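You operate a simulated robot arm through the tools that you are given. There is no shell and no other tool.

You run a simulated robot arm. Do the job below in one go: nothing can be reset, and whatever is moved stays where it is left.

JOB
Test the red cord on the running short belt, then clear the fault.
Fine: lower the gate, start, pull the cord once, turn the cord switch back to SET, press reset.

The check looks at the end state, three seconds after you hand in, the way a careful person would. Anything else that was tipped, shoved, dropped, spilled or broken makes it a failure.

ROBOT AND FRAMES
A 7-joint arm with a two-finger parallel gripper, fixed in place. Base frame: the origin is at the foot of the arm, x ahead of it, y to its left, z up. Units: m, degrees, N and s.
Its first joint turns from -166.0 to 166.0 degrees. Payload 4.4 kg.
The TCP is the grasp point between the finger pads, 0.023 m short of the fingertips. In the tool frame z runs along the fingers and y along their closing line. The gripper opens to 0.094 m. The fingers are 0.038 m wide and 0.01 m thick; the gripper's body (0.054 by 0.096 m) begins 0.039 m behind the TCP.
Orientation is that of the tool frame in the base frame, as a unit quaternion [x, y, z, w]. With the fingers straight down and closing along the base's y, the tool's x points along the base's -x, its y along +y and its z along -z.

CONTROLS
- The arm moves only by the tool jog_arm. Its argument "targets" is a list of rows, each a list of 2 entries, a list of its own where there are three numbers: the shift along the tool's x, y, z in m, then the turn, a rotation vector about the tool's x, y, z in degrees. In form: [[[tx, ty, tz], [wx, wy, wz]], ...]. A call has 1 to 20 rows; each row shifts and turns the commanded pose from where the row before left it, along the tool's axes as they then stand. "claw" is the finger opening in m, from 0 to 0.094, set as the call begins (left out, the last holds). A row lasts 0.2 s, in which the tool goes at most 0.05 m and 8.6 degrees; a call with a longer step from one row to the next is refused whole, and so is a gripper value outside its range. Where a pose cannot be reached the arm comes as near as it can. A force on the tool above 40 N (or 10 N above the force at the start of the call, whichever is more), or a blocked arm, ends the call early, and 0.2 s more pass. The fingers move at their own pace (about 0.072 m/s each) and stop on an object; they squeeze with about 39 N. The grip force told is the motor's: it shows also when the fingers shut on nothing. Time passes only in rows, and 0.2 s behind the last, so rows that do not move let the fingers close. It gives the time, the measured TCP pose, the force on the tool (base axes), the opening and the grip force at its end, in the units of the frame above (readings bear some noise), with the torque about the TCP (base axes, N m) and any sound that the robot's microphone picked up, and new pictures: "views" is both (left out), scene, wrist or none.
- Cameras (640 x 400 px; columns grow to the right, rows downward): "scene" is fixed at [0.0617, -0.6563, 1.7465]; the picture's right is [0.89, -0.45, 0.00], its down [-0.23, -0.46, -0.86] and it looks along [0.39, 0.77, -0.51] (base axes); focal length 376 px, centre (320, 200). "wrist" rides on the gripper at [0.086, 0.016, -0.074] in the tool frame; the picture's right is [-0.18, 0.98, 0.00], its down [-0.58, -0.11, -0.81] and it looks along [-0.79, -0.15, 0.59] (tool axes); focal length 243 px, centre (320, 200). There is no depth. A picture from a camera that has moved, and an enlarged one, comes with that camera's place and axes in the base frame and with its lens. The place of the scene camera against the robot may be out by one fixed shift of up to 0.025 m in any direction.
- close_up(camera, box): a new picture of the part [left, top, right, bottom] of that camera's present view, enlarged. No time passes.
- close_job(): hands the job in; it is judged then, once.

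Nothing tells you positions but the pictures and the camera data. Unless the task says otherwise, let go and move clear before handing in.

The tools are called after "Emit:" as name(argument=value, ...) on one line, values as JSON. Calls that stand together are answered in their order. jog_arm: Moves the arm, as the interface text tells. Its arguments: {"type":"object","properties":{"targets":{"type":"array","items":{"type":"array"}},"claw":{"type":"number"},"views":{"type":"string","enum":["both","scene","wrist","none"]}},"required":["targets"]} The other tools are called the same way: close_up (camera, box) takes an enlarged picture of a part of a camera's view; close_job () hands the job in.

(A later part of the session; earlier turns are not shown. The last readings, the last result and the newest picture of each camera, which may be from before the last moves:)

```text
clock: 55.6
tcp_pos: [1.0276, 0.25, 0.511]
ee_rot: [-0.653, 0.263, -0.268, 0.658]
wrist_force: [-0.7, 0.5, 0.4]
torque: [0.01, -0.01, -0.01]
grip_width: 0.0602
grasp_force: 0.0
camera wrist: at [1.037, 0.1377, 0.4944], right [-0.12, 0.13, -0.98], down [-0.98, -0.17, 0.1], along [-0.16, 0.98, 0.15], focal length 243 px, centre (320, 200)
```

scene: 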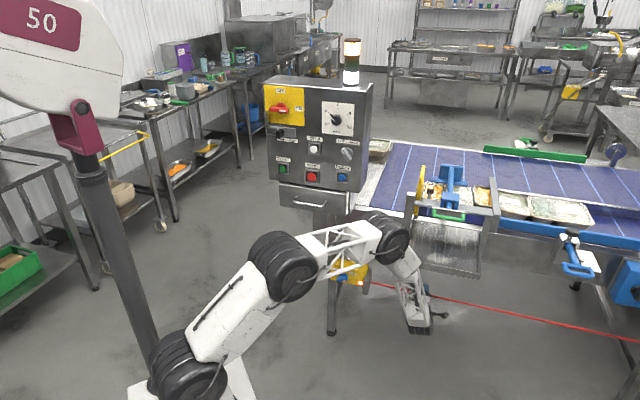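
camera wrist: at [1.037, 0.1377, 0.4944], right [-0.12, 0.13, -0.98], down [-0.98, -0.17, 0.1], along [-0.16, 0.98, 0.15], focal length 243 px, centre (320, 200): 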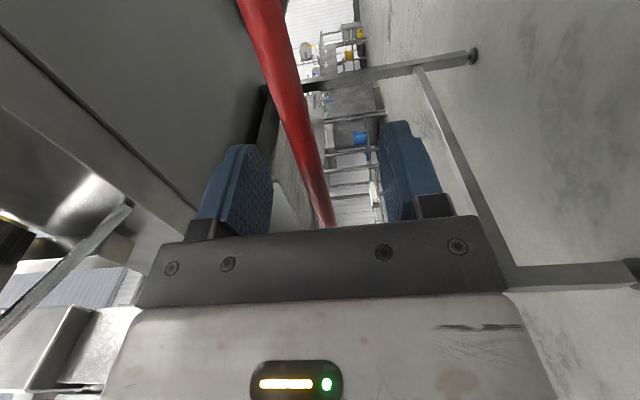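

The cord is released and back at rest, and the belt has stopped. I'll back out and look at the cord switch.

Emit:
jog_arm(targets=[[[0, 0, -0.04], [0, 0, 0]], [[0, 0, -0.04], [0, 0, 0]], [[0, 0, -0.04], [0, 0, 0]], [[0, 0, -0.04], [0, 0, 0]], [[0, 0, -0.04], [0, 0, 0]], [[-0.0425, 0, 0], [0, 0, 0]], [[-0.0425, 0, 0], [0, 0, 0]], [[-0.0425, 0, 0], [0, 0, 0]], [[-0.0425, 0, 0], [0, 0, 0]]])

Emit:
close_up(camera="wrist", box=[300, 40, 460, 200])

Emit:
close_up(camera="scene", box=[320, 240, 400, 300])

Emit:
close_up(camera="scene", box=[390, 140, 600, 280])

```text
clock: 57.6
tcp_pos: [0.7654, 0.2244, 0.5084]
ee_rot: [-0.653, 0.264, -0.268, 0.658]
wrist_force: [0.2, 0.5, -0.2]
torque: [-0.02, 0.04, -0.02]
grip_width: 0.0601
grasp_force: 0.0
camera wrist: at [0.775, 0.1122, 0.4922], right [-0.12, 0.13, -0.98], down [-0.98, -0.17, 0.1], along [-0.16, 0.98, 0.15], focal length 243 px, centre (320, 200)
```

scene: 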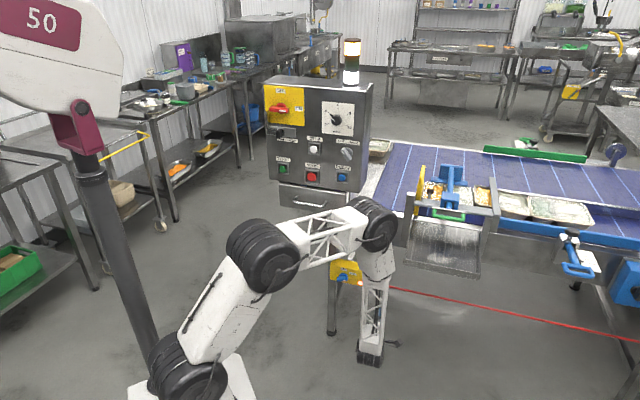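
wrist: 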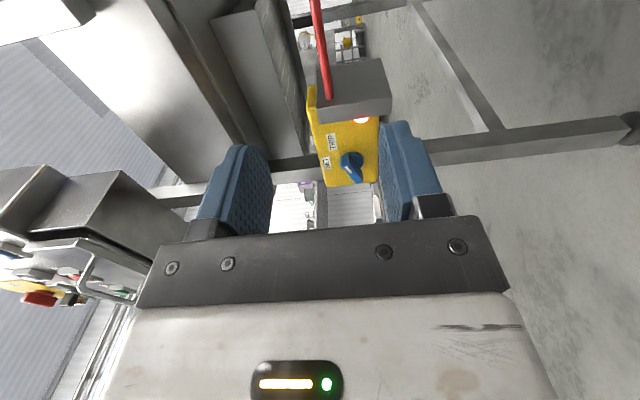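

```text
2.50 times, centred on (380, 120) of wrist
camera zoom: at [0.775, 0.1122, 0.4922], right [-0.12, 0.13, -0.98], down [-0.98, -0.17, 0.1], along [-0.16, 0.98, 0.15], focal length 606 px, centre (170, 400)
```

zoom: 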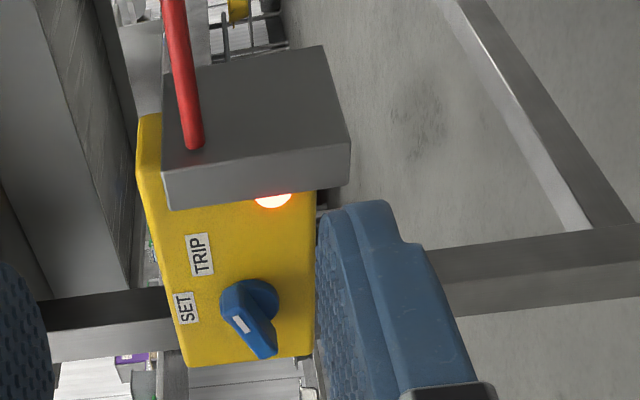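

```text
6.67 times, centred on (360, 270) of scene
camera zoom: at [0.0617, -0.6563, 1.7465], right [0.89, -0.45, 0.0], down [-0.23, -0.46, -0.86], along [0.39, 0.77, -0.51], focal length 2505 px, centre (53, -267)
```

zoom: 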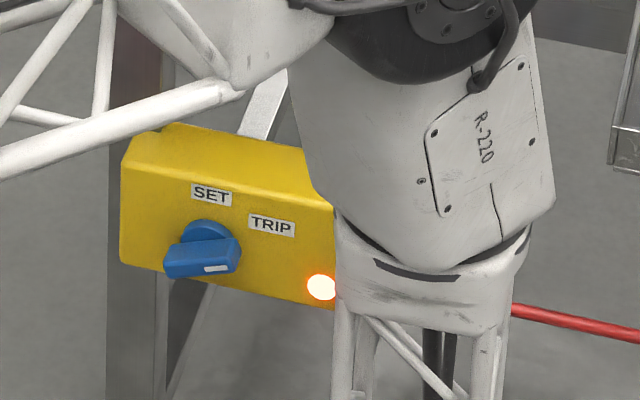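

```text
2.86 times, centred on (495, 210) of scene
camera zoom: at [0.0617, -0.6563, 1.7465], right [0.89, -0.45, 0.0], down [-0.23, -0.46, -0.86], along [0.39, 0.77, -0.51], focal length 1073 px, centre (-180, 171)
```

zoom: 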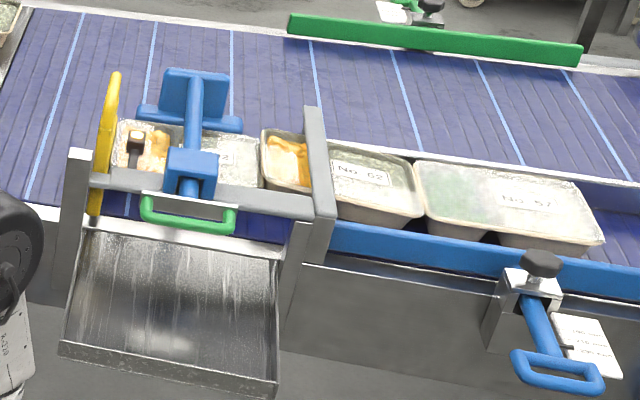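

The switch knob now points to TRIP, with its bar horizontal and the lamp lit, and the trays are queued neatly behind the gate. The fingers already close vertically, so I can grip the bar and roll. I'll move toward it for a better fix.

Emit:
jog_arm(targets=[[[-0.04, 0.004, 0], [0, 0, 0]], [[-0.04, 0.004, 0], [0, 0, 0]], [[-0.04, 0.004, 0], [0, 0, 0]], [[-0.04, 0.004, 0], [0, 0, 0]]])

Emit:
close_up(camera="wrist", box=[270, 0, 430, 130])

```text
clock: 58.6
tcp_pos: [0.6502, 0.3364, 0.493]
ee_rot: [-0.653, 0.264, -0.269, 0.657]
wrist_force: [-0.3, 0.1, 0.6]
torque: [0.03, 0.02, 0.0]
grip_width: 0.0599
grasp_force: 0.1
camera wrist: at [0.6601, 0.2238, 0.4766], right [-0.12, 0.13, -0.98], down [-0.98, -0.17, 0.1], along [-0.16, 0.98, 0.15], focal length 243 px, centre (320, 200)
```

scene: 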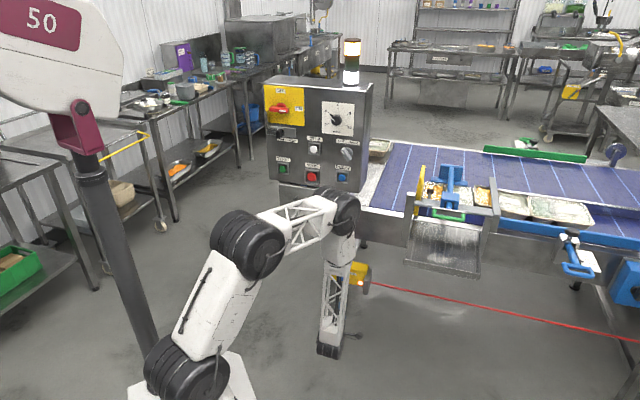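
wrist: 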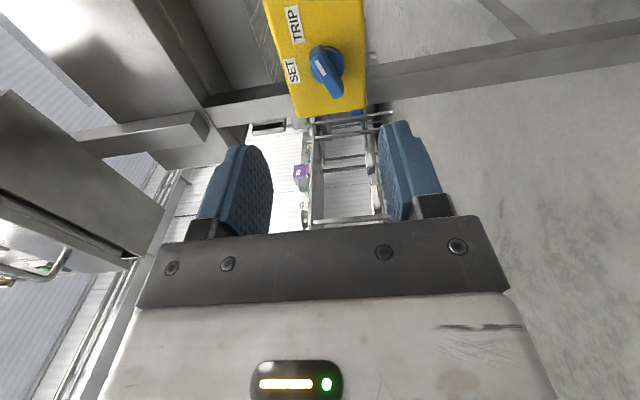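

```text
3.08 times, centred on (350, 65) of wrist
camera zoom: at [0.6601, 0.2238, 0.4766], right [-0.12, 0.13, -0.98], down [-0.98, -0.17, 0.1], along [-0.16, 0.98, 0.15], focal length 746 px, centre (228, 615)
```

zoom: 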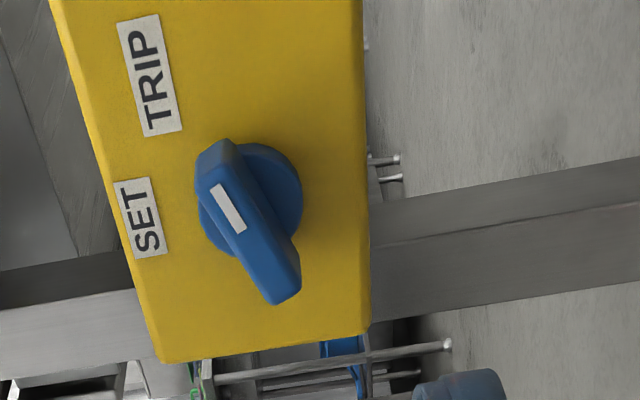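

I now have the knob: its axis is at n=0.925, e=0.165, z=0.494, with the bar tilted about 25° above horizontal toward TRIP. I'll line up on the axis, roll 25° to match the bar, and stop short to check.

Emit:
jog_arm(targets=[[[-0.0285, 0, 0.02], [0, 0, 0]], [[-0.0285, 0, 0.02], [0, 0, 0]], [[0, 0, 0.04], [0, 0, -8.3]], [[0, 0, 0.04], [0, 0, -8.3]], [[0, 0, 0], [0, 0, -8.4]]])

Emit:
close_up(camera="wrist", box=[220, 20, 420, 200])

Emit:
close_up(camera="scene", box=[310, 240, 390, 310])

```text
clock: 60.0
tcp_pos: [0.7399, 0.4773, 0.5988]
ee_rot: [0.655, -0.094, 0.433, -0.612]
wrist_force: [0.0, 0.0, -0.2]
torque: [0.05, -0.05, 0.0]
grip_width: 0.0599
grasp_force: 0.0
out of reach, approached as far as the arm can: row 3, 4
stopped in row 5: the arm was blocked; the commanded pose is now the measured one
camera wrist: at [0.7479, 0.3645, 0.6141], right [0.29, -0.11, -0.95], down [-0.95, -0.17, -0.27], along [-0.14, 0.98, -0.15], focal length 243 px, centre (320, 200)
```

scene: 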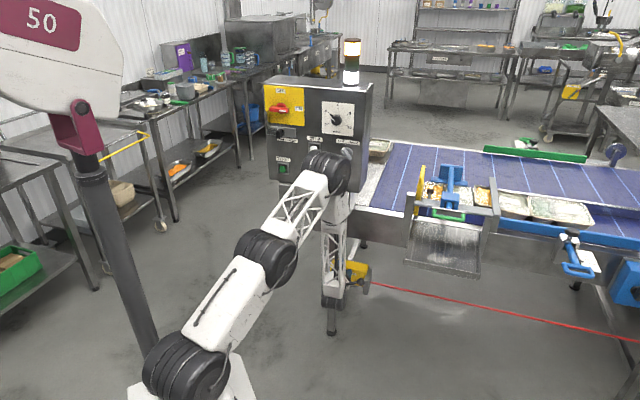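
wrist: 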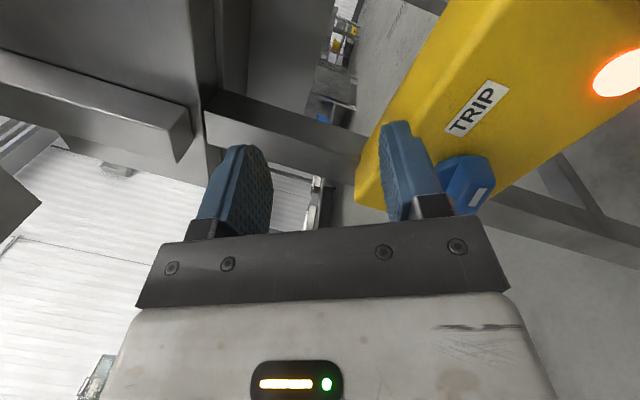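

```text
2.22 times, centred on (320, 110) of wrist
camera zoom: at [0.7479, 0.3645, 0.6141], right [0.29, -0.11, -0.95], down [-0.95, -0.17, -0.27], along [-0.14, 0.98, -0.15], focal length 539 px, centre (320, 400)
```

zoom: 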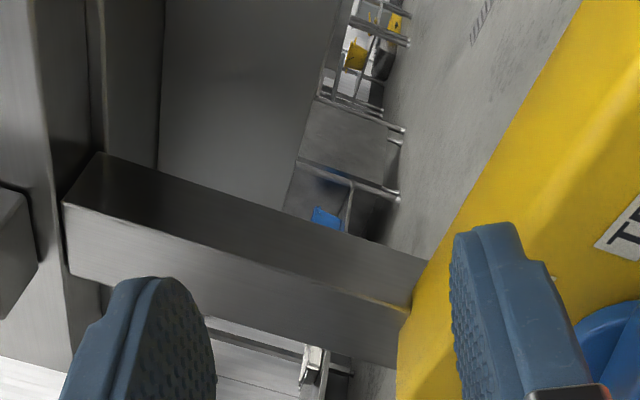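

```text
5.71 times, centred on (350, 275) of scene
camera zoom: at [0.0617, -0.6563, 1.7465], right [0.89, -0.45, 0.0], down [-0.23, -0.46, -0.86], along [0.39, 0.77, -0.51], focal length 2147 px, centre (149, -229)
```

zoom: 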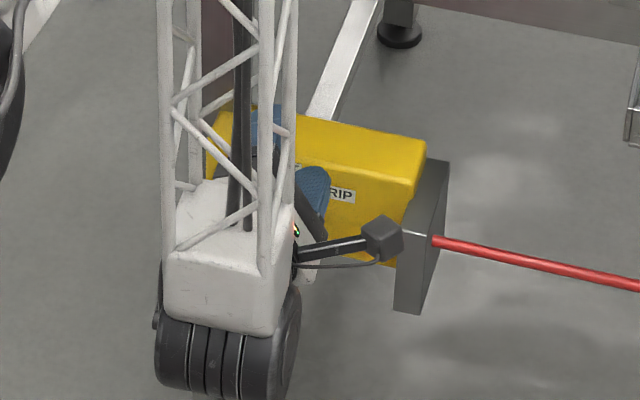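

The arm couldn't reach that pose and its elbow has come close to the panel. Before moving I'll check what the elbow is near.

Emit:
close_up(camera="scene", box=[255, 70, 395, 220])

Emit:
close_up(camera="scene", box=[325, 25, 385, 100])

```text
2.67 times, centred on (325, 145) of scene
camera zoom: at [0.0617, -0.6563, 1.7465], right [0.89, -0.45, 0.0], down [-0.23, -0.46, -0.86], along [0.39, 0.77, -0.51], focal length 1002 px, centre (307, 347)
```

zoom: 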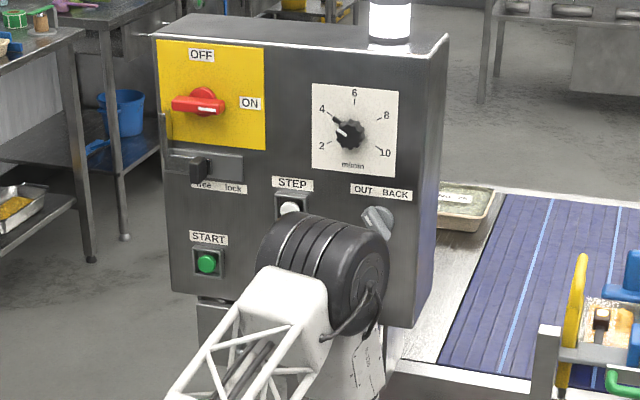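

```text
5.33 times, centred on (355, 62) of scene
camera zoom: at [0.0617, -0.6563, 1.7465], right [0.89, -0.45, 0.0], down [-0.23, -0.46, -0.86], along [0.39, 0.77, -0.51], focal length 2004 px, centre (133, 933)
```

zoom: 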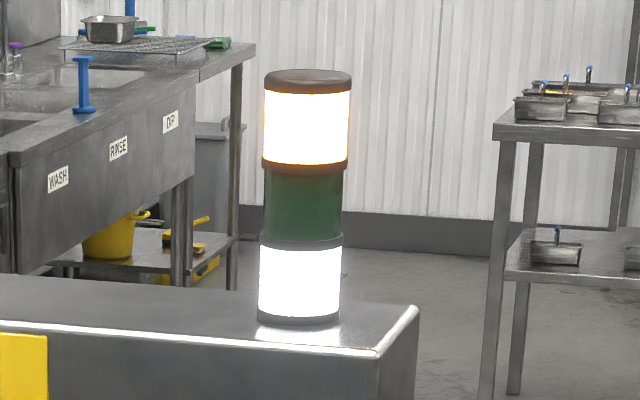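

Only amber and white are lit and nothing appears to have changed, but the elbow is right by the panel. I'll retreat straight back in small steps.

Emit:
jog_arm(targets=[[[0, 0, -0.02], [0, 0, 0]], [[0, 0, -0.02], [0, 0, 0]], [[0, 0, -0.02], [0, 0, 0]], [[0, 0, -0.02], [0, 0, 0]]])

```text
clock: 61.0
tcp_pos: [0.6862, 0.4175, 0.5885]
ee_rot: [0.656, -0.095, 0.433, -0.611]
wrist_force: [0.3, -0.4, 0.8]
torque: [0.02, -0.01, 0.01]
grip_width: 0.0601
grasp_force: 0.0
camera wrist: at [0.6937, 0.3056, 0.6047], right [0.29, -0.11, -0.95], down [-0.95, -0.17, -0.27], along [-0.14, 0.98, -0.15], focal length 243 px, centre (320, 200)
```

scene: 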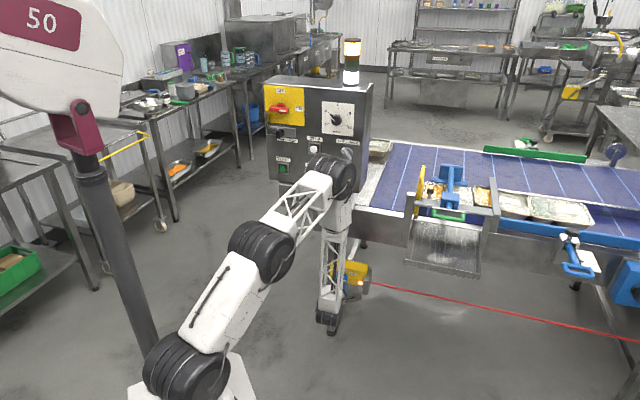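
wrist: 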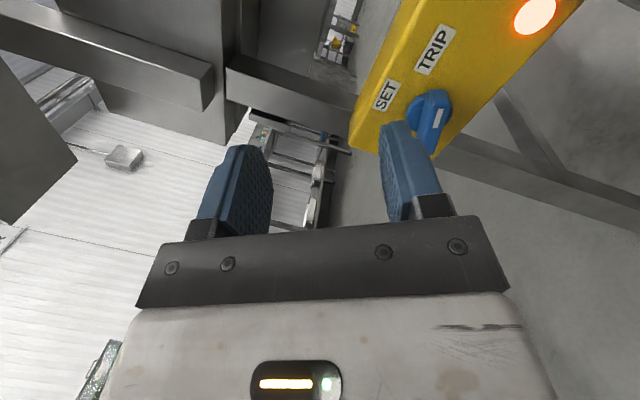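

It's free. The level pose brings the elbow too close to the panel, so I'll go back to the earlier clear spot and return to the 45° pitched-down pose. From there I can turn the knob by pushing its tail end with closed fingers.

Emit:
jog_arm(targets=[[[0.0302, 0.0242, -0.016], [0, 0, 0]], [[0.0302, 0.0242, -0.016], [0, 0, 0]], [[0.0302, 0.0242, -0.016], [0, 0, 0]], [[0.0302, 0.0242, -0.016], [0, 0, 0]], [[0.0302, 0.0242, -0.016], [0, 0, 0]]], views="both")

Emit:
jog_arm(targets=[[[0, 0, 0], [-2.85, -4.65, -5.84]], [[0, 0, 0], [-2.85, -4.65, -5.84]], [[0, 0, 0], [-2.85, -4.65, -5.84]], [[0, 0, 0], [-2.85, -4.65, -5.84]], [[0, 0, 0], [-2.85, -4.65, -5.84]], [[0, 0, 0], [-2.85, -4.65, -5.84]], [[0, 0, 0], [-2.85, -4.65, -5.84]], [[0, 0, 0], [-2.85, -4.65, -5.84]], [[0, 0, 0], [-2.85, -4.65, -5.84]], [[0, 0, 0], [-2.85, -4.65, -5.84]]], claw=0)

```text
clock: 62.2
tcp_pos: [0.7705, 0.2343, 0.5384]
ee_rot: [0.656, -0.094, 0.433, -0.611]
wrist_force: [0.5, -0.7, 0.3]
torque: [0.01, 0.04, -0.03]
grip_width: 0.0602
grasp_force: 0.0
camera wrist: at [0.7782, 0.1221, 0.5541], right [0.29, -0.11, -0.95], down [-0.95, -0.18, -0.27], along [-0.14, 0.98, -0.16], focal length 243 px, centre (320, 200)
```

scene: 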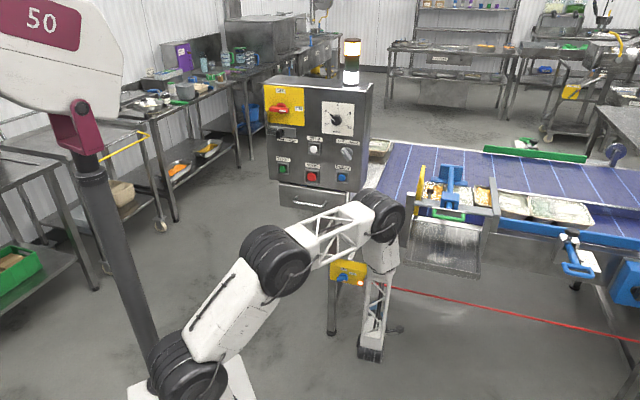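
wrist: 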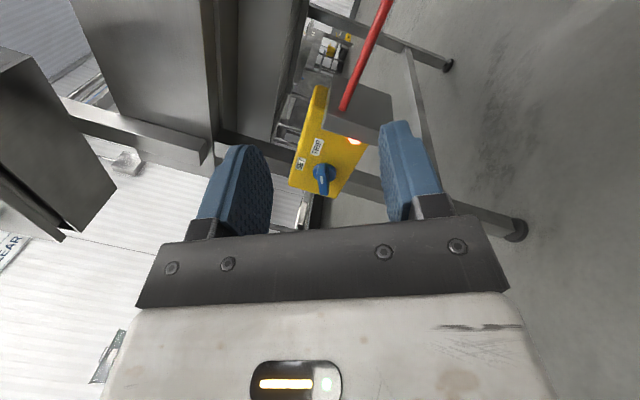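

```text
clock: 64.4
tcp_pos: [0.7696, 0.2347, 0.5388]
ee_rot: [0.849, 0.365, 0.351, -0.15]
wrist_force: [0.1, -0.4, 0.1]
torque: [0.0, -0.01, 0.01]
grip_width: 0.0
grasp_force: 38.8
camera wrist: at [0.788, 0.2309, 0.6529], right [0.62, -0.77, -0.13], down [-0.76, -0.64, 0.16], along [-0.2, 0.0, -0.98], focal length 243 px, centre (320, 200)
```

scene: 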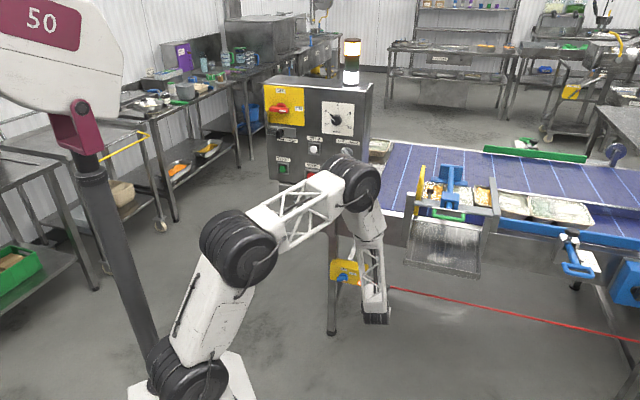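
wrist: 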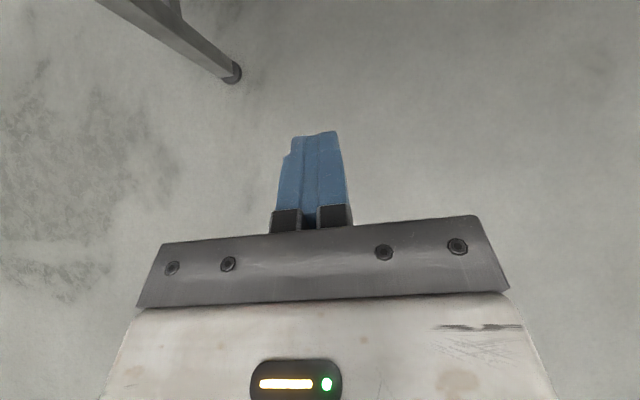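

I worked out from the pictures that the arm's middle joint was touching the panel at about z=1.14. In the pitched-down cord pose it stayed well back, so I'll raise and retreat the tool to recover that posture, and check the panel on the way.

Emit:
jog_arm(targets=[[[0.0127, 0, -0.0438], [0, 0, 0]], [[0.0127, 0, -0.0438], [0, 0, 0]], [[0.0127, 0, -0.0438], [0, 0, 0]], [[0.0127, 0, -0.0438], [0, 0, 0]], [[0.0127, 0, -0.0438], [0, 0, 0]]])

Emit:
close_up(camera="scene", box=[255, 60, 395, 220])

```text
clock: 65.6
tcp_pos: [0.6924, 0.1563, 0.7399]
ee_rot: [0.849, 0.365, 0.352, -0.151]
wrist_force: [0.0, 0.9, -0.1]
torque: [0.05, -0.04, 0.0]
grip_width: 0.0
grasp_force: 38.8
camera wrist: at [0.7106, 0.152, 0.8545], right [0.62, -0.77, -0.13], down [-0.75, -0.64, 0.16], along [-0.21, 0.0, -0.98], focal length 243 px, centre (320, 200)
```

scene: 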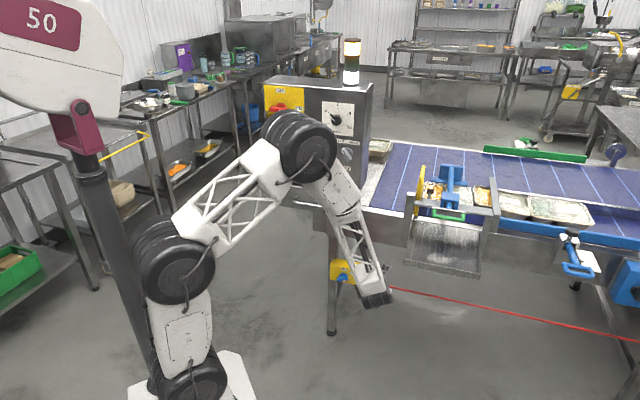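
wrist: 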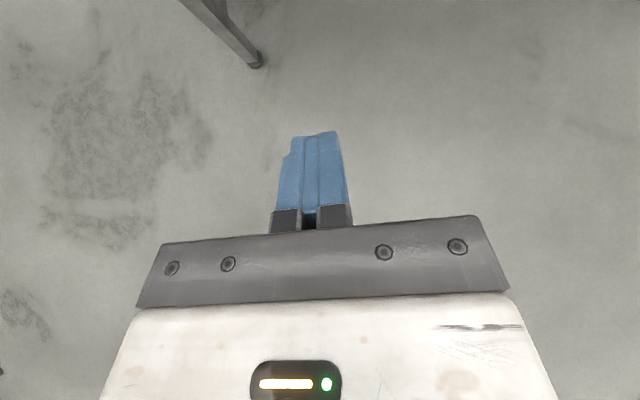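

```text
2.50 times, centred on (325, 140) of scene
camera zoom: at [0.0617, -0.6563, 1.7465], right [0.89, -0.45, 0.0], down [-0.23, -0.46, -0.86], along [0.39, 0.77, -0.51], focal length 939 px, centre (308, 350)
```

zoom: 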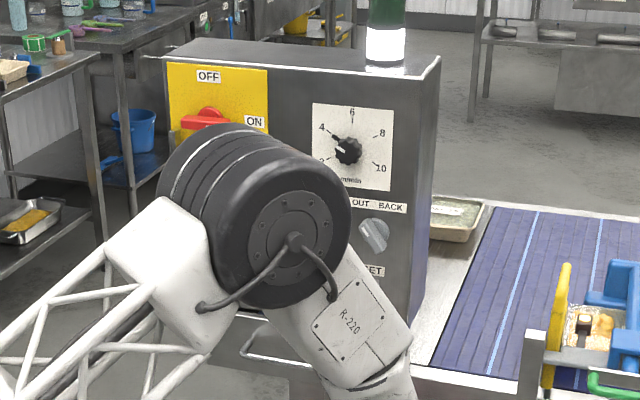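

The panel looks unchanged: power on, dial at about 3.5, direction still on OUT. The middle joint is high and well back now. I'll slide left to line up just left of the knob.

Emit:
jog_arm(targets=[[[0, -0.0485, 0], [0, 0, 0]], [[0, -0.0485, 0], [0, 0, 0]], [[0, -0.0485, 0], [0, 0, 0]], [[0, -0.0485, 0], [0, 0, 0]], [[0, -0.0485, 0], [0, 0, 0]]])

```text
clock: 66.8
tcp_pos: [0.517, 0.3229, 0.7402]
ee_rot: [0.849, 0.364, 0.352, -0.15]
wrist_force: [0.1, 0.9, -0.3]
torque: [-0.01, 0.01, -0.02]
grip_width: 0.0
grasp_force: 39.1
camera wrist: at [0.5351, 0.3209, 0.8541], right [0.62, -0.77, -0.13], down [-0.76, -0.64, 0.16], along [-0.2, 0.0, -0.98], focal length 243 px, centre (320, 200)
```

scene: 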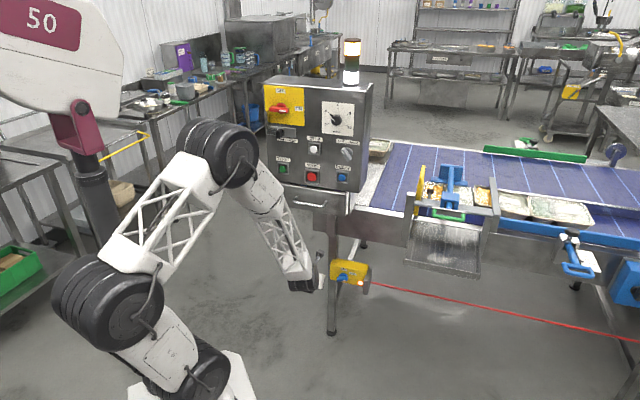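
wrist: 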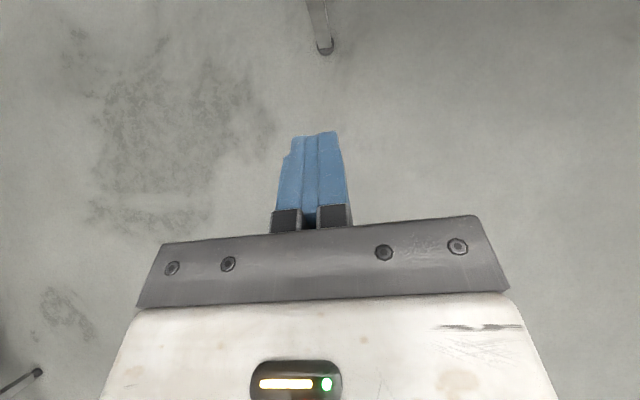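

The posture is good, with the middle joint far from the panel. I'll advance toward the knob and stop short of it.

Emit:
jog_arm(targets=[[[0.0078, 0, 0.0408], [0, 0, 0]], [[0.0078, 0, 0.0408], [0, 0, 0]], [[0.0078, 0, 0.0408], [0, 0, 0]], [[0.0078, 0, 0.0408], [0, 0, 0]], [[0.0078, 0, 0.0408], [0, 0, 0]], [[0.0078, 0, 0.0408], [0, 0, 0]]])

Emit:
close_up(camera="wrist", box=[240, 60, 400, 190])

```text
clock: 68.2
tcp_pos: [0.6627, 0.4716, 0.5976]
ee_rot: [0.849, 0.365, 0.352, -0.152]
wrist_force: [-0.3, -0.4, 0.4]
torque: [0.0, 0.01, 0.01]
grip_width: 0.0
grasp_force: 38.8
camera wrist: at [0.6798, 0.468, 0.7128], right [0.62, -0.77, -0.13], down [-0.76, -0.64, 0.16], along [-0.2, 0.0, -0.98], focal length 243 px, centre (320, 200)
```

scene: 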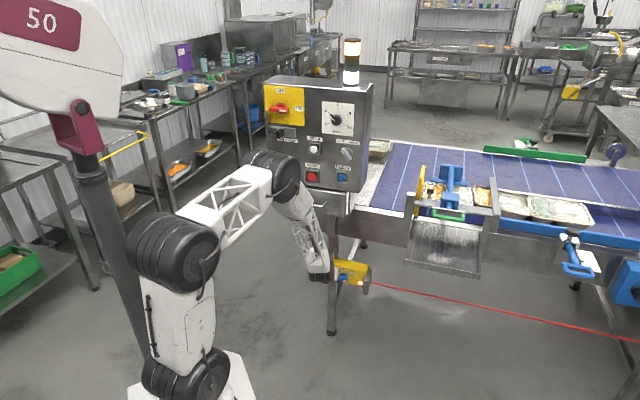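
wrist: 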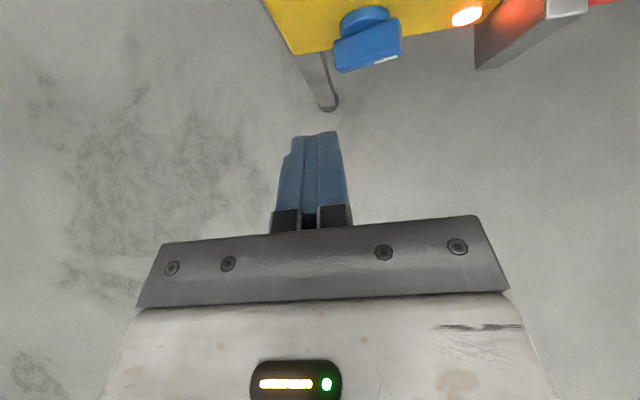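

```text
3.08 times, centred on (320, 125) of wrist
camera zoom: at [0.6798, 0.468, 0.7128], right [0.62, -0.77, -0.13], down [-0.76, -0.64, 0.16], along [-0.2, 0.0, -0.98], focal length 746 px, centre (320, 431)
```

zoom: 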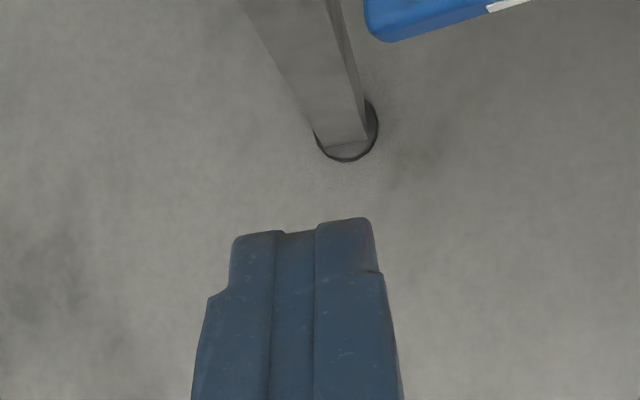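

From above, the knob bar spans e≈0.147–0.194 with its front at n≈0.889 and axis at e≈0.168. I'll place the closed fingertips above the left (tail) half of the bar.

Emit:
jog_arm(targets=[[[0.0118, 0.0045, 0.0297], [0, 0, 0]], [[0.0118, 0.0045, 0.0297], [0, 0, 0]], [[0.0118, 0.0045, 0.0297], [0, 0, 0]]])

Emit:
close_up(camera="wrist", box=[240, 60, 440, 220])

Emit:
close_up(camera="scene", box=[300, 230, 390, 310])

```text
clock: 69.0
tcp_pos: [0.732, 0.5264, 0.561]
ee_rot: [0.849, 0.364, 0.352, -0.15]
wrist_force: [1.1, 0.0, 0.8]
torque: [-0.01, 0.04, -0.02]
grip_width: 0.0
grasp_force: 38.9
camera wrist: at [0.7486, 0.5218, 0.6749], right [0.62, -0.77, -0.13], down [-0.76, -0.64, 0.16], along [-0.2, 0.0, -0.98], focal length 243 px, centre (320, 200)
```

scene: 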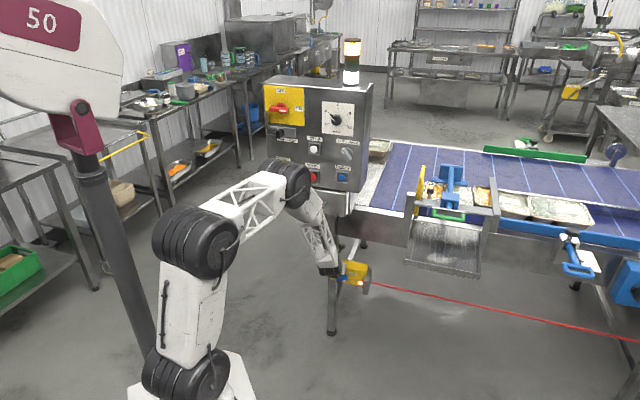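
wrist: 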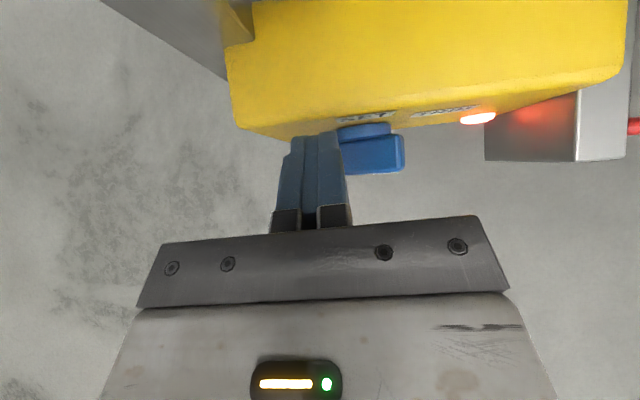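

```text
2.50 times, centred on (340, 140) of wrist
camera zoom: at [0.7486, 0.5218, 0.6749], right [0.62, -0.77, -0.13], down [-0.76, -0.64, 0.16], along [-0.2, 0.0, -0.98], focal length 606 px, centre (270, 350)
```

zoom: 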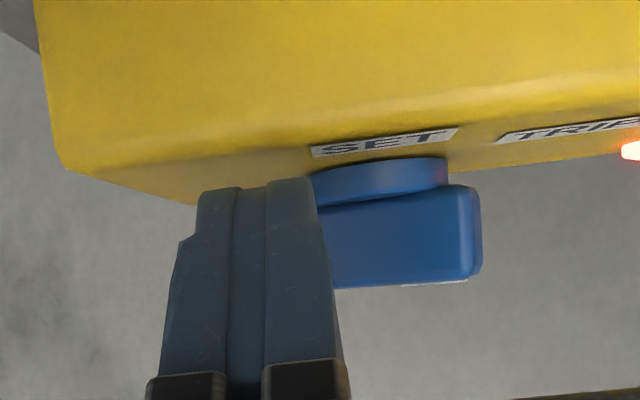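

```text
5.00 times, centred on (345, 270) of scene
camera zoom: at [0.0617, -0.6563, 1.7465], right [0.89, -0.45, 0.0], down [-0.23, -0.46, -0.86], along [0.39, 0.77, -0.51], focal length 1878 px, centre (195, -150)
```

zoom: 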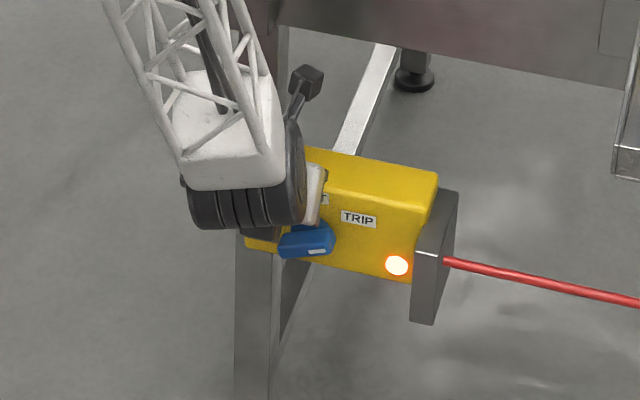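

The fingertips are over the tail half of the bar. I'm pushing straight down in small steps to turn it toward SET.

Emit:
jog_arm(targets=[[[-0.00707, 0, 0.00707], [0, 0, 0]], [[-0.00707, 0, 0.00707], [0, 0, 0]], [[-0.00707, 0, 0.00707], [0, 0, 0]], [[-0.0053, 0, 0.0053], [0, 0, 0]]])

Emit:
close_up(camera="wrist", box=[240, 60, 440, 220])

Emit:
close_up(camera="scene", box=[320, 250, 380, 300])

```text
clock: 70.0
tcp_pos: [0.7307, 0.527, 0.5232]
ee_rot: [0.849, 0.365, 0.352, -0.15]
wrist_force: [-1.9, 0.3, 1.2]
torque: [0.0, 0.05, -0.01]
grip_width: 0.0001
grasp_force: 38.7
camera wrist: at [0.7484, 0.523, 0.637], right [0.62, -0.77, -0.13], down [-0.76, -0.64, 0.16], along [-0.2, 0.0, -0.98], focal length 243 px, centre (320, 200)
```

scene: 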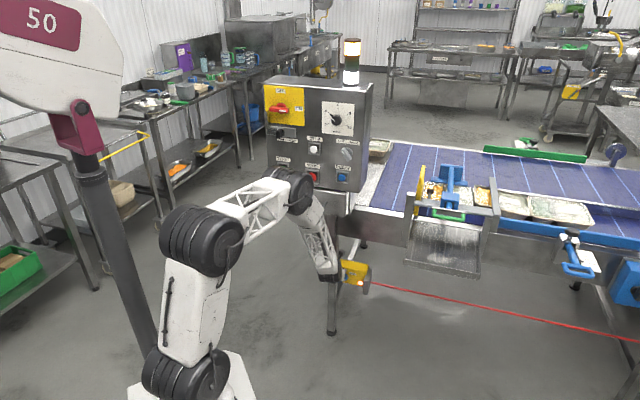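
wrist: 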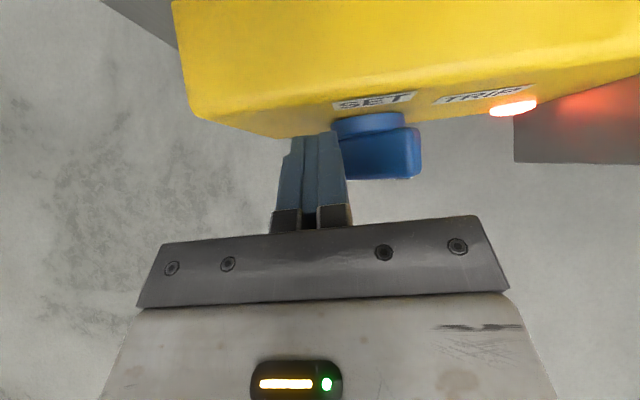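

```text
2.50 times, centred on (340, 140) of wrist
camera zoom: at [0.7484, 0.523, 0.637], right [0.62, -0.77, -0.13], down [-0.76, -0.64, 0.16], along [-0.2, 0.0, -0.98], focal length 606 px, centre (270, 350)
```

zoom: 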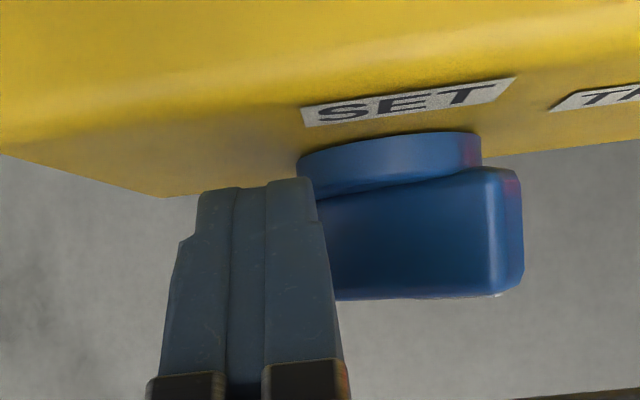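

```text
8.00 times, centred on (350, 275) of scene
camera zoom: at [0.0617, -0.6563, 1.7465], right [0.89, -0.45, 0.0], down [-0.23, -0.46, -0.86], along [0.39, 0.77, -0.51], focal length 3006 px, centre (80, -400)
```

zoom: 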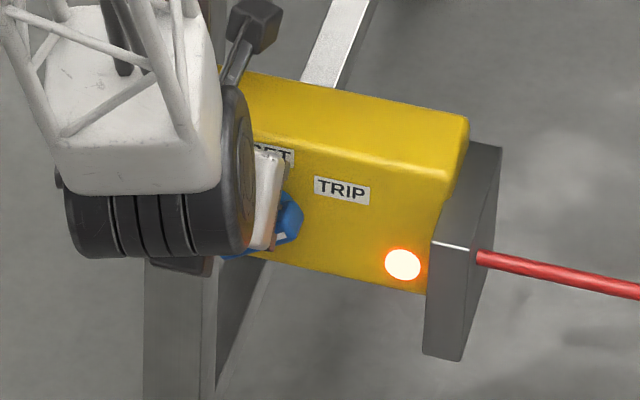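

Emit:
jog_arm(targets=[[[-0.0053, 0, 0.0053], [0, 0, 0]], [[-0.0053, 0, 0.0053], [0, 0, 0]]], views="wrist")

Emit:
close_up(camera="wrist", box=[240, 60, 440, 220])

```text
clock: 70.6
tcp_pos: [0.7309, 0.5258, 0.5072]
ee_rot: [0.849, 0.365, 0.352, -0.151]
wrist_force: [-2.0, 0.4, 3.2]
torque: [0.01, 0.04, 0.04]
grip_width: 0.0
grasp_force: 38.7
camera wrist: at [0.7487, 0.5228, 0.6213], right [0.62, -0.77, -0.13], down [-0.75, -0.64, 0.16], along [-0.2, 0.0, -0.98], focal length 243 px, centre (320, 200)
```

wrist: 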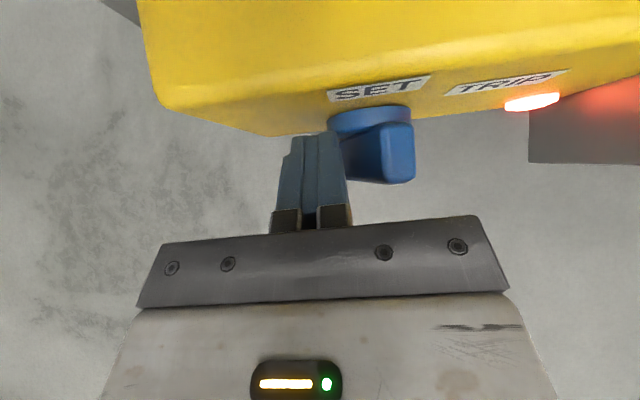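

```text
2.50 times, centred on (340, 140) of wrist
camera zoom: at [0.7487, 0.5228, 0.6213], right [0.62, -0.77, -0.13], down [-0.75, -0.64, 0.16], along [-0.2, 0.0, -0.98], focal length 606 px, centre (270, 350)
```

zoom: 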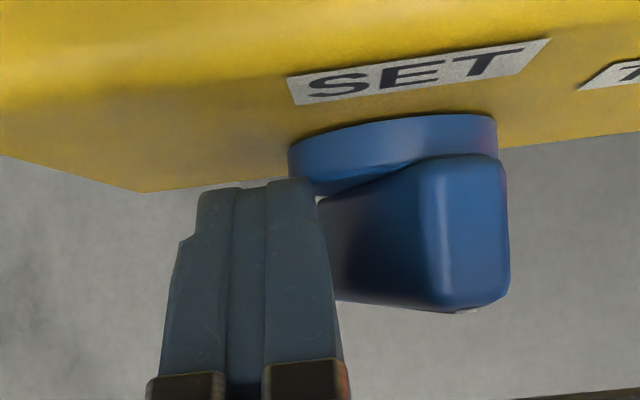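

The knob is turning, with its mark end rising. I'll keep pushing down.

Emit:
jog_arm(targets=[[[-0.0053, 0, 0.0053], [0, 0, 0]], [[-0.0053, 0, 0.0053], [0, 0, 0]]], views="wrist")

Emit:
close_up(camera="wrist", box=[240, 60, 440, 220])

```text
clock: 71.2
tcp_pos: [0.732, 0.5257, 0.4917]
ee_rot: [0.849, 0.365, 0.352, -0.15]
wrist_force: [-2.9, 0.6, 2.9]
torque: [0.0, 0.04, -0.01]
grip_width: 0.0
grasp_force: 38.7
camera wrist: at [0.749, 0.5223, 0.6063], right [0.62, -0.77, -0.13], down [-0.76, -0.64, 0.16], along [-0.2, 0.0, -0.98], focal length 243 px, centre (320, 200)
```

wrist: 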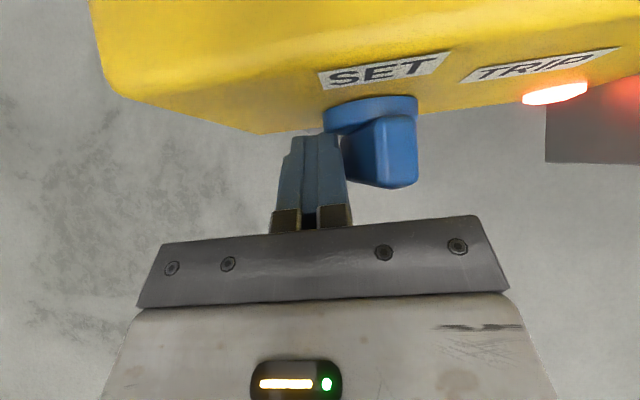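

```text
2.50 times, centred on (340, 140) of wrist
camera zoom: at [0.749, 0.5223, 0.6063], right [0.62, -0.77, -0.13], down [-0.76, -0.64, 0.16], along [-0.2, 0.0, -0.98], focal length 606 px, centre (270, 350)
```

zoom: 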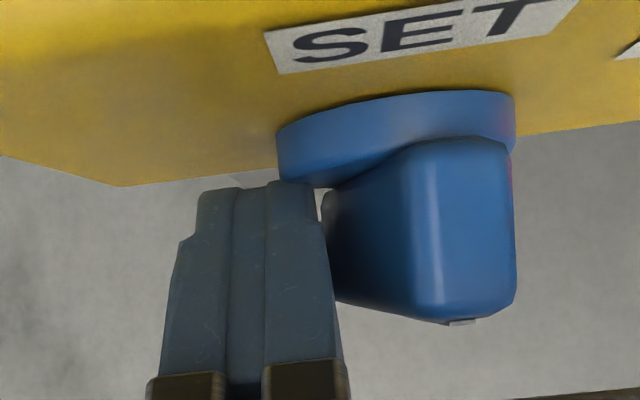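

It's more than halfway. Now I'll push the tail sideways (to the right) to bring the bar upright.

Emit:
jog_arm(targets=[[[-0.0053, 0, 0.0053], [0, 0, 0]], [[0, 0.003, 0], [0, 0, 0]], [[0, 0.003, 0], [0, 0, 0]]], views="wrist")

Emit:
close_up(camera="wrist", box=[240, 60, 440, 220])

```text
clock: 72.0
tcp_pos: [0.7353, 0.5236, 0.484]
ee_rot: [0.848, 0.366, 0.351, -0.151]
wrist_force: [-28.2, 28.4, 4.8]
torque: [-0.3, -0.32, -0.12]
grip_width: 0.0001
grasp_force: 39.1
camera wrist: at [0.7521, 0.52, 0.5992], right [0.62, -0.77, -0.13], down [-0.75, -0.64, 0.16], along [-0.2, 0.0, -0.98], focal length 243 px, centre (320, 200)
```

wrist: 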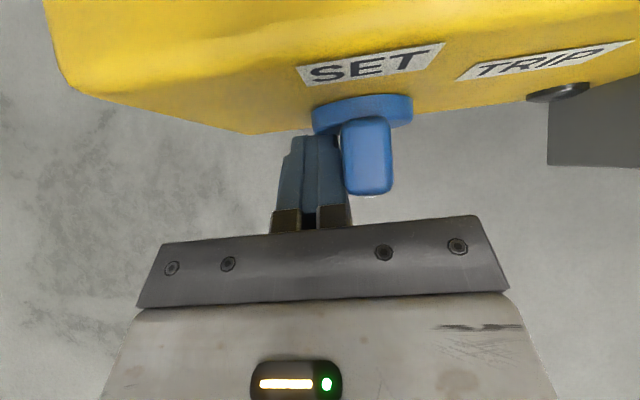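

```text
2.50 times, centred on (340, 140) of wrist
camera zoom: at [0.7521, 0.52, 0.5992], right [0.62, -0.77, -0.13], down [-0.75, -0.64, 0.16], along [-0.2, 0.0, -0.98], focal length 606 px, centre (270, 350)
```

zoom: 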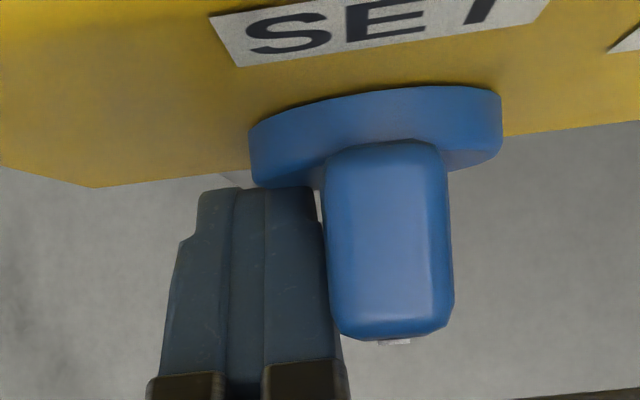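

The switch lamp is out and the bar points at SET. I'll ease off to the left, then back out.

Emit:
jog_arm(targets=[[[0, -0.007, 0], [0, 0, 0]], [[0, -0.008, 0], [0, 0, 0]], [[0, 0, -0.04], [0, 0, 0]], [[0, 0, -0.045], [0, 0, 0]], [[0, 0, -0.045], [0, 0, 0]]])

Emit:
close_up(camera="wrist", box=[260, 0, 560, 160])

Emit:
close_up(camera="scene", box=[310, 240, 390, 310])

```text
clock: 73.2
tcp_pos: [0.6611, 0.4646, 0.5772]
ee_rot: [0.849, 0.365, 0.352, -0.151]
wrist_force: [0.8, -0.1, -1.3]
torque: [0.02, -0.02, -0.03]
grip_width: 0.0003
grasp_force: 39.0
camera wrist: at [0.6784, 0.4607, 0.6902], right [0.62, -0.77, -0.13], down [-0.76, -0.64, 0.16], along [-0.21, 0.0, -0.98], focal length 243 px, centre (320, 200)
```

scene: 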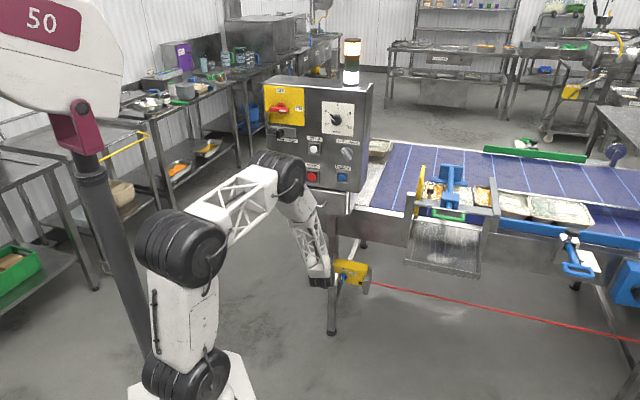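
wrist: 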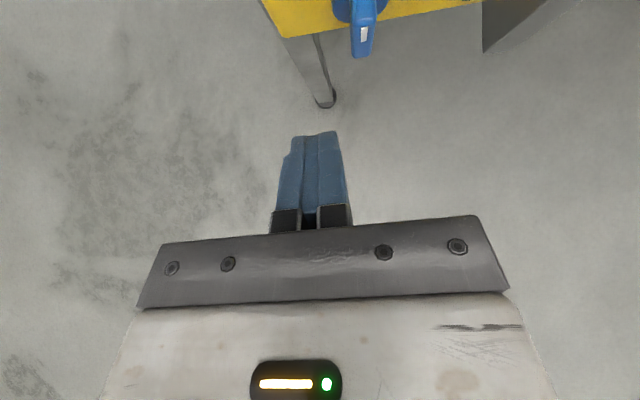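

```text
2.13 times, centred on (410, 80) of wrist
camera zoom: at [0.6784, 0.4607, 0.6902], right [0.62, -0.77, -0.13], down [-0.76, -0.64, 0.16], along [-0.21, 0.0, -0.98], focal length 518 px, centre (128, 456)
```

zoom: 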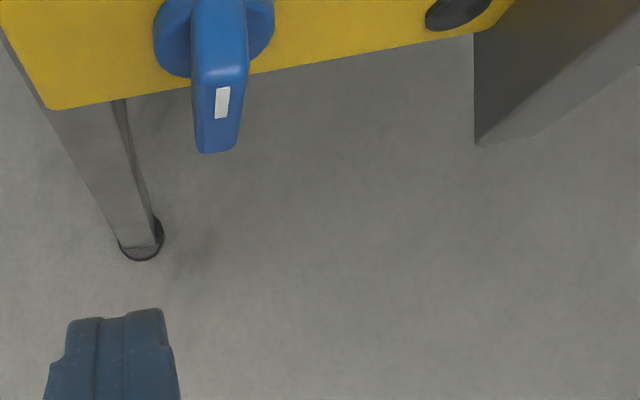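

```text
5.71 times, centred on (350, 275) of scene
camera zoom: at [0.0617, -0.6563, 1.7465], right [0.89, -0.45, 0.0], down [-0.23, -0.46, -0.86], along [0.39, 0.77, -0.51], focal length 2147 px, centre (149, -229)
```

zoom: 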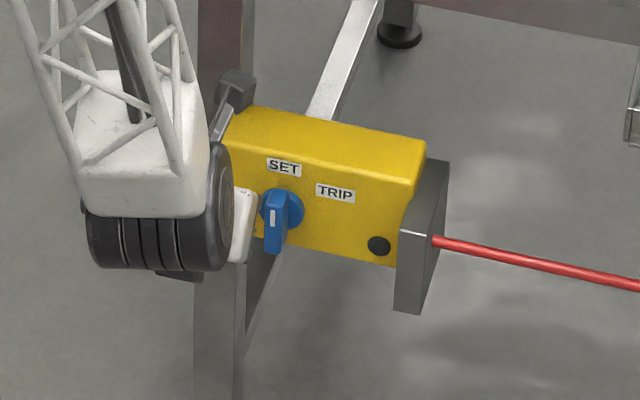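

The knob is back at SET and its lamp is off; only the amber fault light is left. I'll retreat, rise to button height and level out in front of RESET.

Emit:
jog_arm(targets=[[[-0.0354, 0, -0.0354], [0, 0, 0]], [[-0.0354, 0, -0.0354], [0, 0, 0]], [[-0.0354, 0, -0.0354], [0, 0, 0]], [[-0.0354, 0, -0.0354], [0, 0, 0]], [[0.0339, 0.0036, -0.0339], [0, 0, 0]], [[0.0339, 0.0036, -0.0339], [0, 0, 0]], [[0.0339, 0.0036, -0.0339], [0, 0, 0]], [[0.0339, 0.0036, -0.0339], [0, 0, 0]], [[0.0339, 0.0036, -0.0339], [0, 0, 0]], [[0.0339, 0.0036, -0.0339], [0, 0, 0]], [[0.0339, 0.0036, -0.0339], [0, 0, 0]], [[0.0339, 0.0036, -0.0339], [0, 0, 0]], [[0.0339, 0.0036, -0.0339], [0, 0, 0]], [[0.0339, 0.0036, -0.0339], [0, 0, 0]], [[0.0339, 0.0036, -0.0339], [0, 0, 0]], [[0, 0, 0], [0, 8, 0]], [[0, 0, 0], [0, 8, 0]], [[0, 0, 0], [0, 8, 0]]])

```text
clock: 77.0
tcp_pos: [0.5519, 0.2931, 1.104]
ee_rot: [0.757, 0.325, 0.522, -0.223]
wrist_force: [-0.4, -0.5, -1.5]
torque: [0.04, -0.04, -0.03]
grip_width: 0.0002
grasp_force: 38.9
camera wrist: at [0.5372, 0.2551, 1.2122], right [0.67, -0.73, -0.17], down [-0.74, -0.62, -0.25], along [0.08, 0.3, -0.95], focal length 243 px, centre (320, 200)
```

scene: 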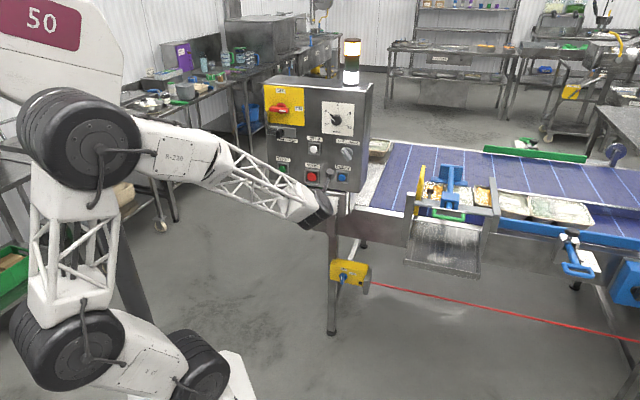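
wrist: 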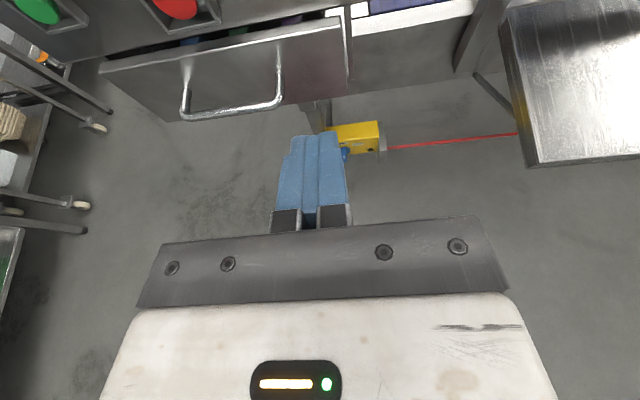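

Emit:
jog_arm(targets=[[[0.0142, -0.0003, 0.0374], [0, 0, 0]], [[0.0142, -0.0003, 0.0374], [0, 0, 0]], [[0.0142, -0.0003, 0.0374], [0, 0, 0]]])

Emit:
close_up(camera="wrist", box=[240, 0, 400, 160])

```text
clock: 77.8
tcp_pos: [0.6342, 0.3802, 1.1018]
ee_rot: [0.757, 0.326, 0.521, -0.223]
wrist_force: [-0.2, -0.3, 0.5]
torque: [0.04, 0.0, -0.01]
grip_width: 0.0001
grasp_force: 39.0
camera wrist: at [0.6185, 0.3439, 1.2109], right [0.67, -0.72, -0.17], down [-0.74, -0.62, -0.25], along [0.08, 0.3, -0.95], focal length 243 px, centre (320, 200)
```

scene: 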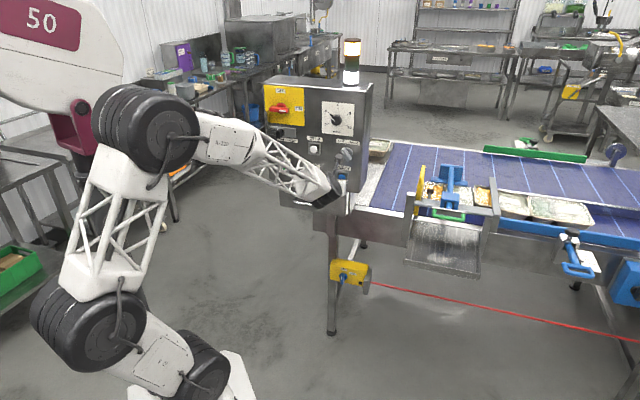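
wrist: 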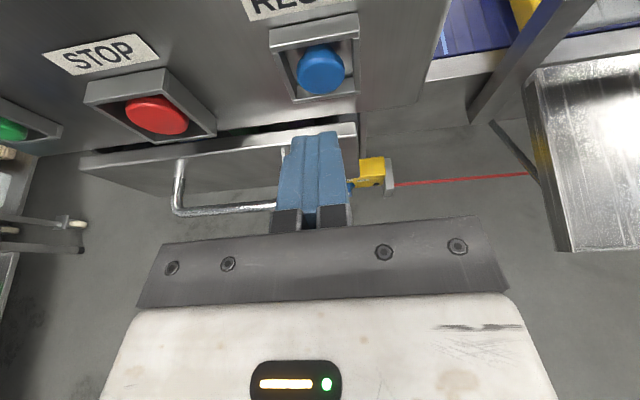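

```text
2.50 times, centred on (320, 80) of wrist
camera zoom: at [0.6185, 0.3439, 1.2109], right [0.67, -0.72, -0.17], down [-0.74, -0.62, -0.25], along [0.08, 0.3, -0.95], focal length 606 px, centre (320, 500)
```

zoom: 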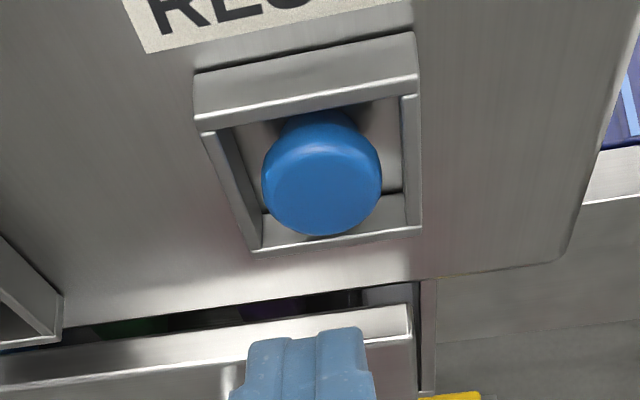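

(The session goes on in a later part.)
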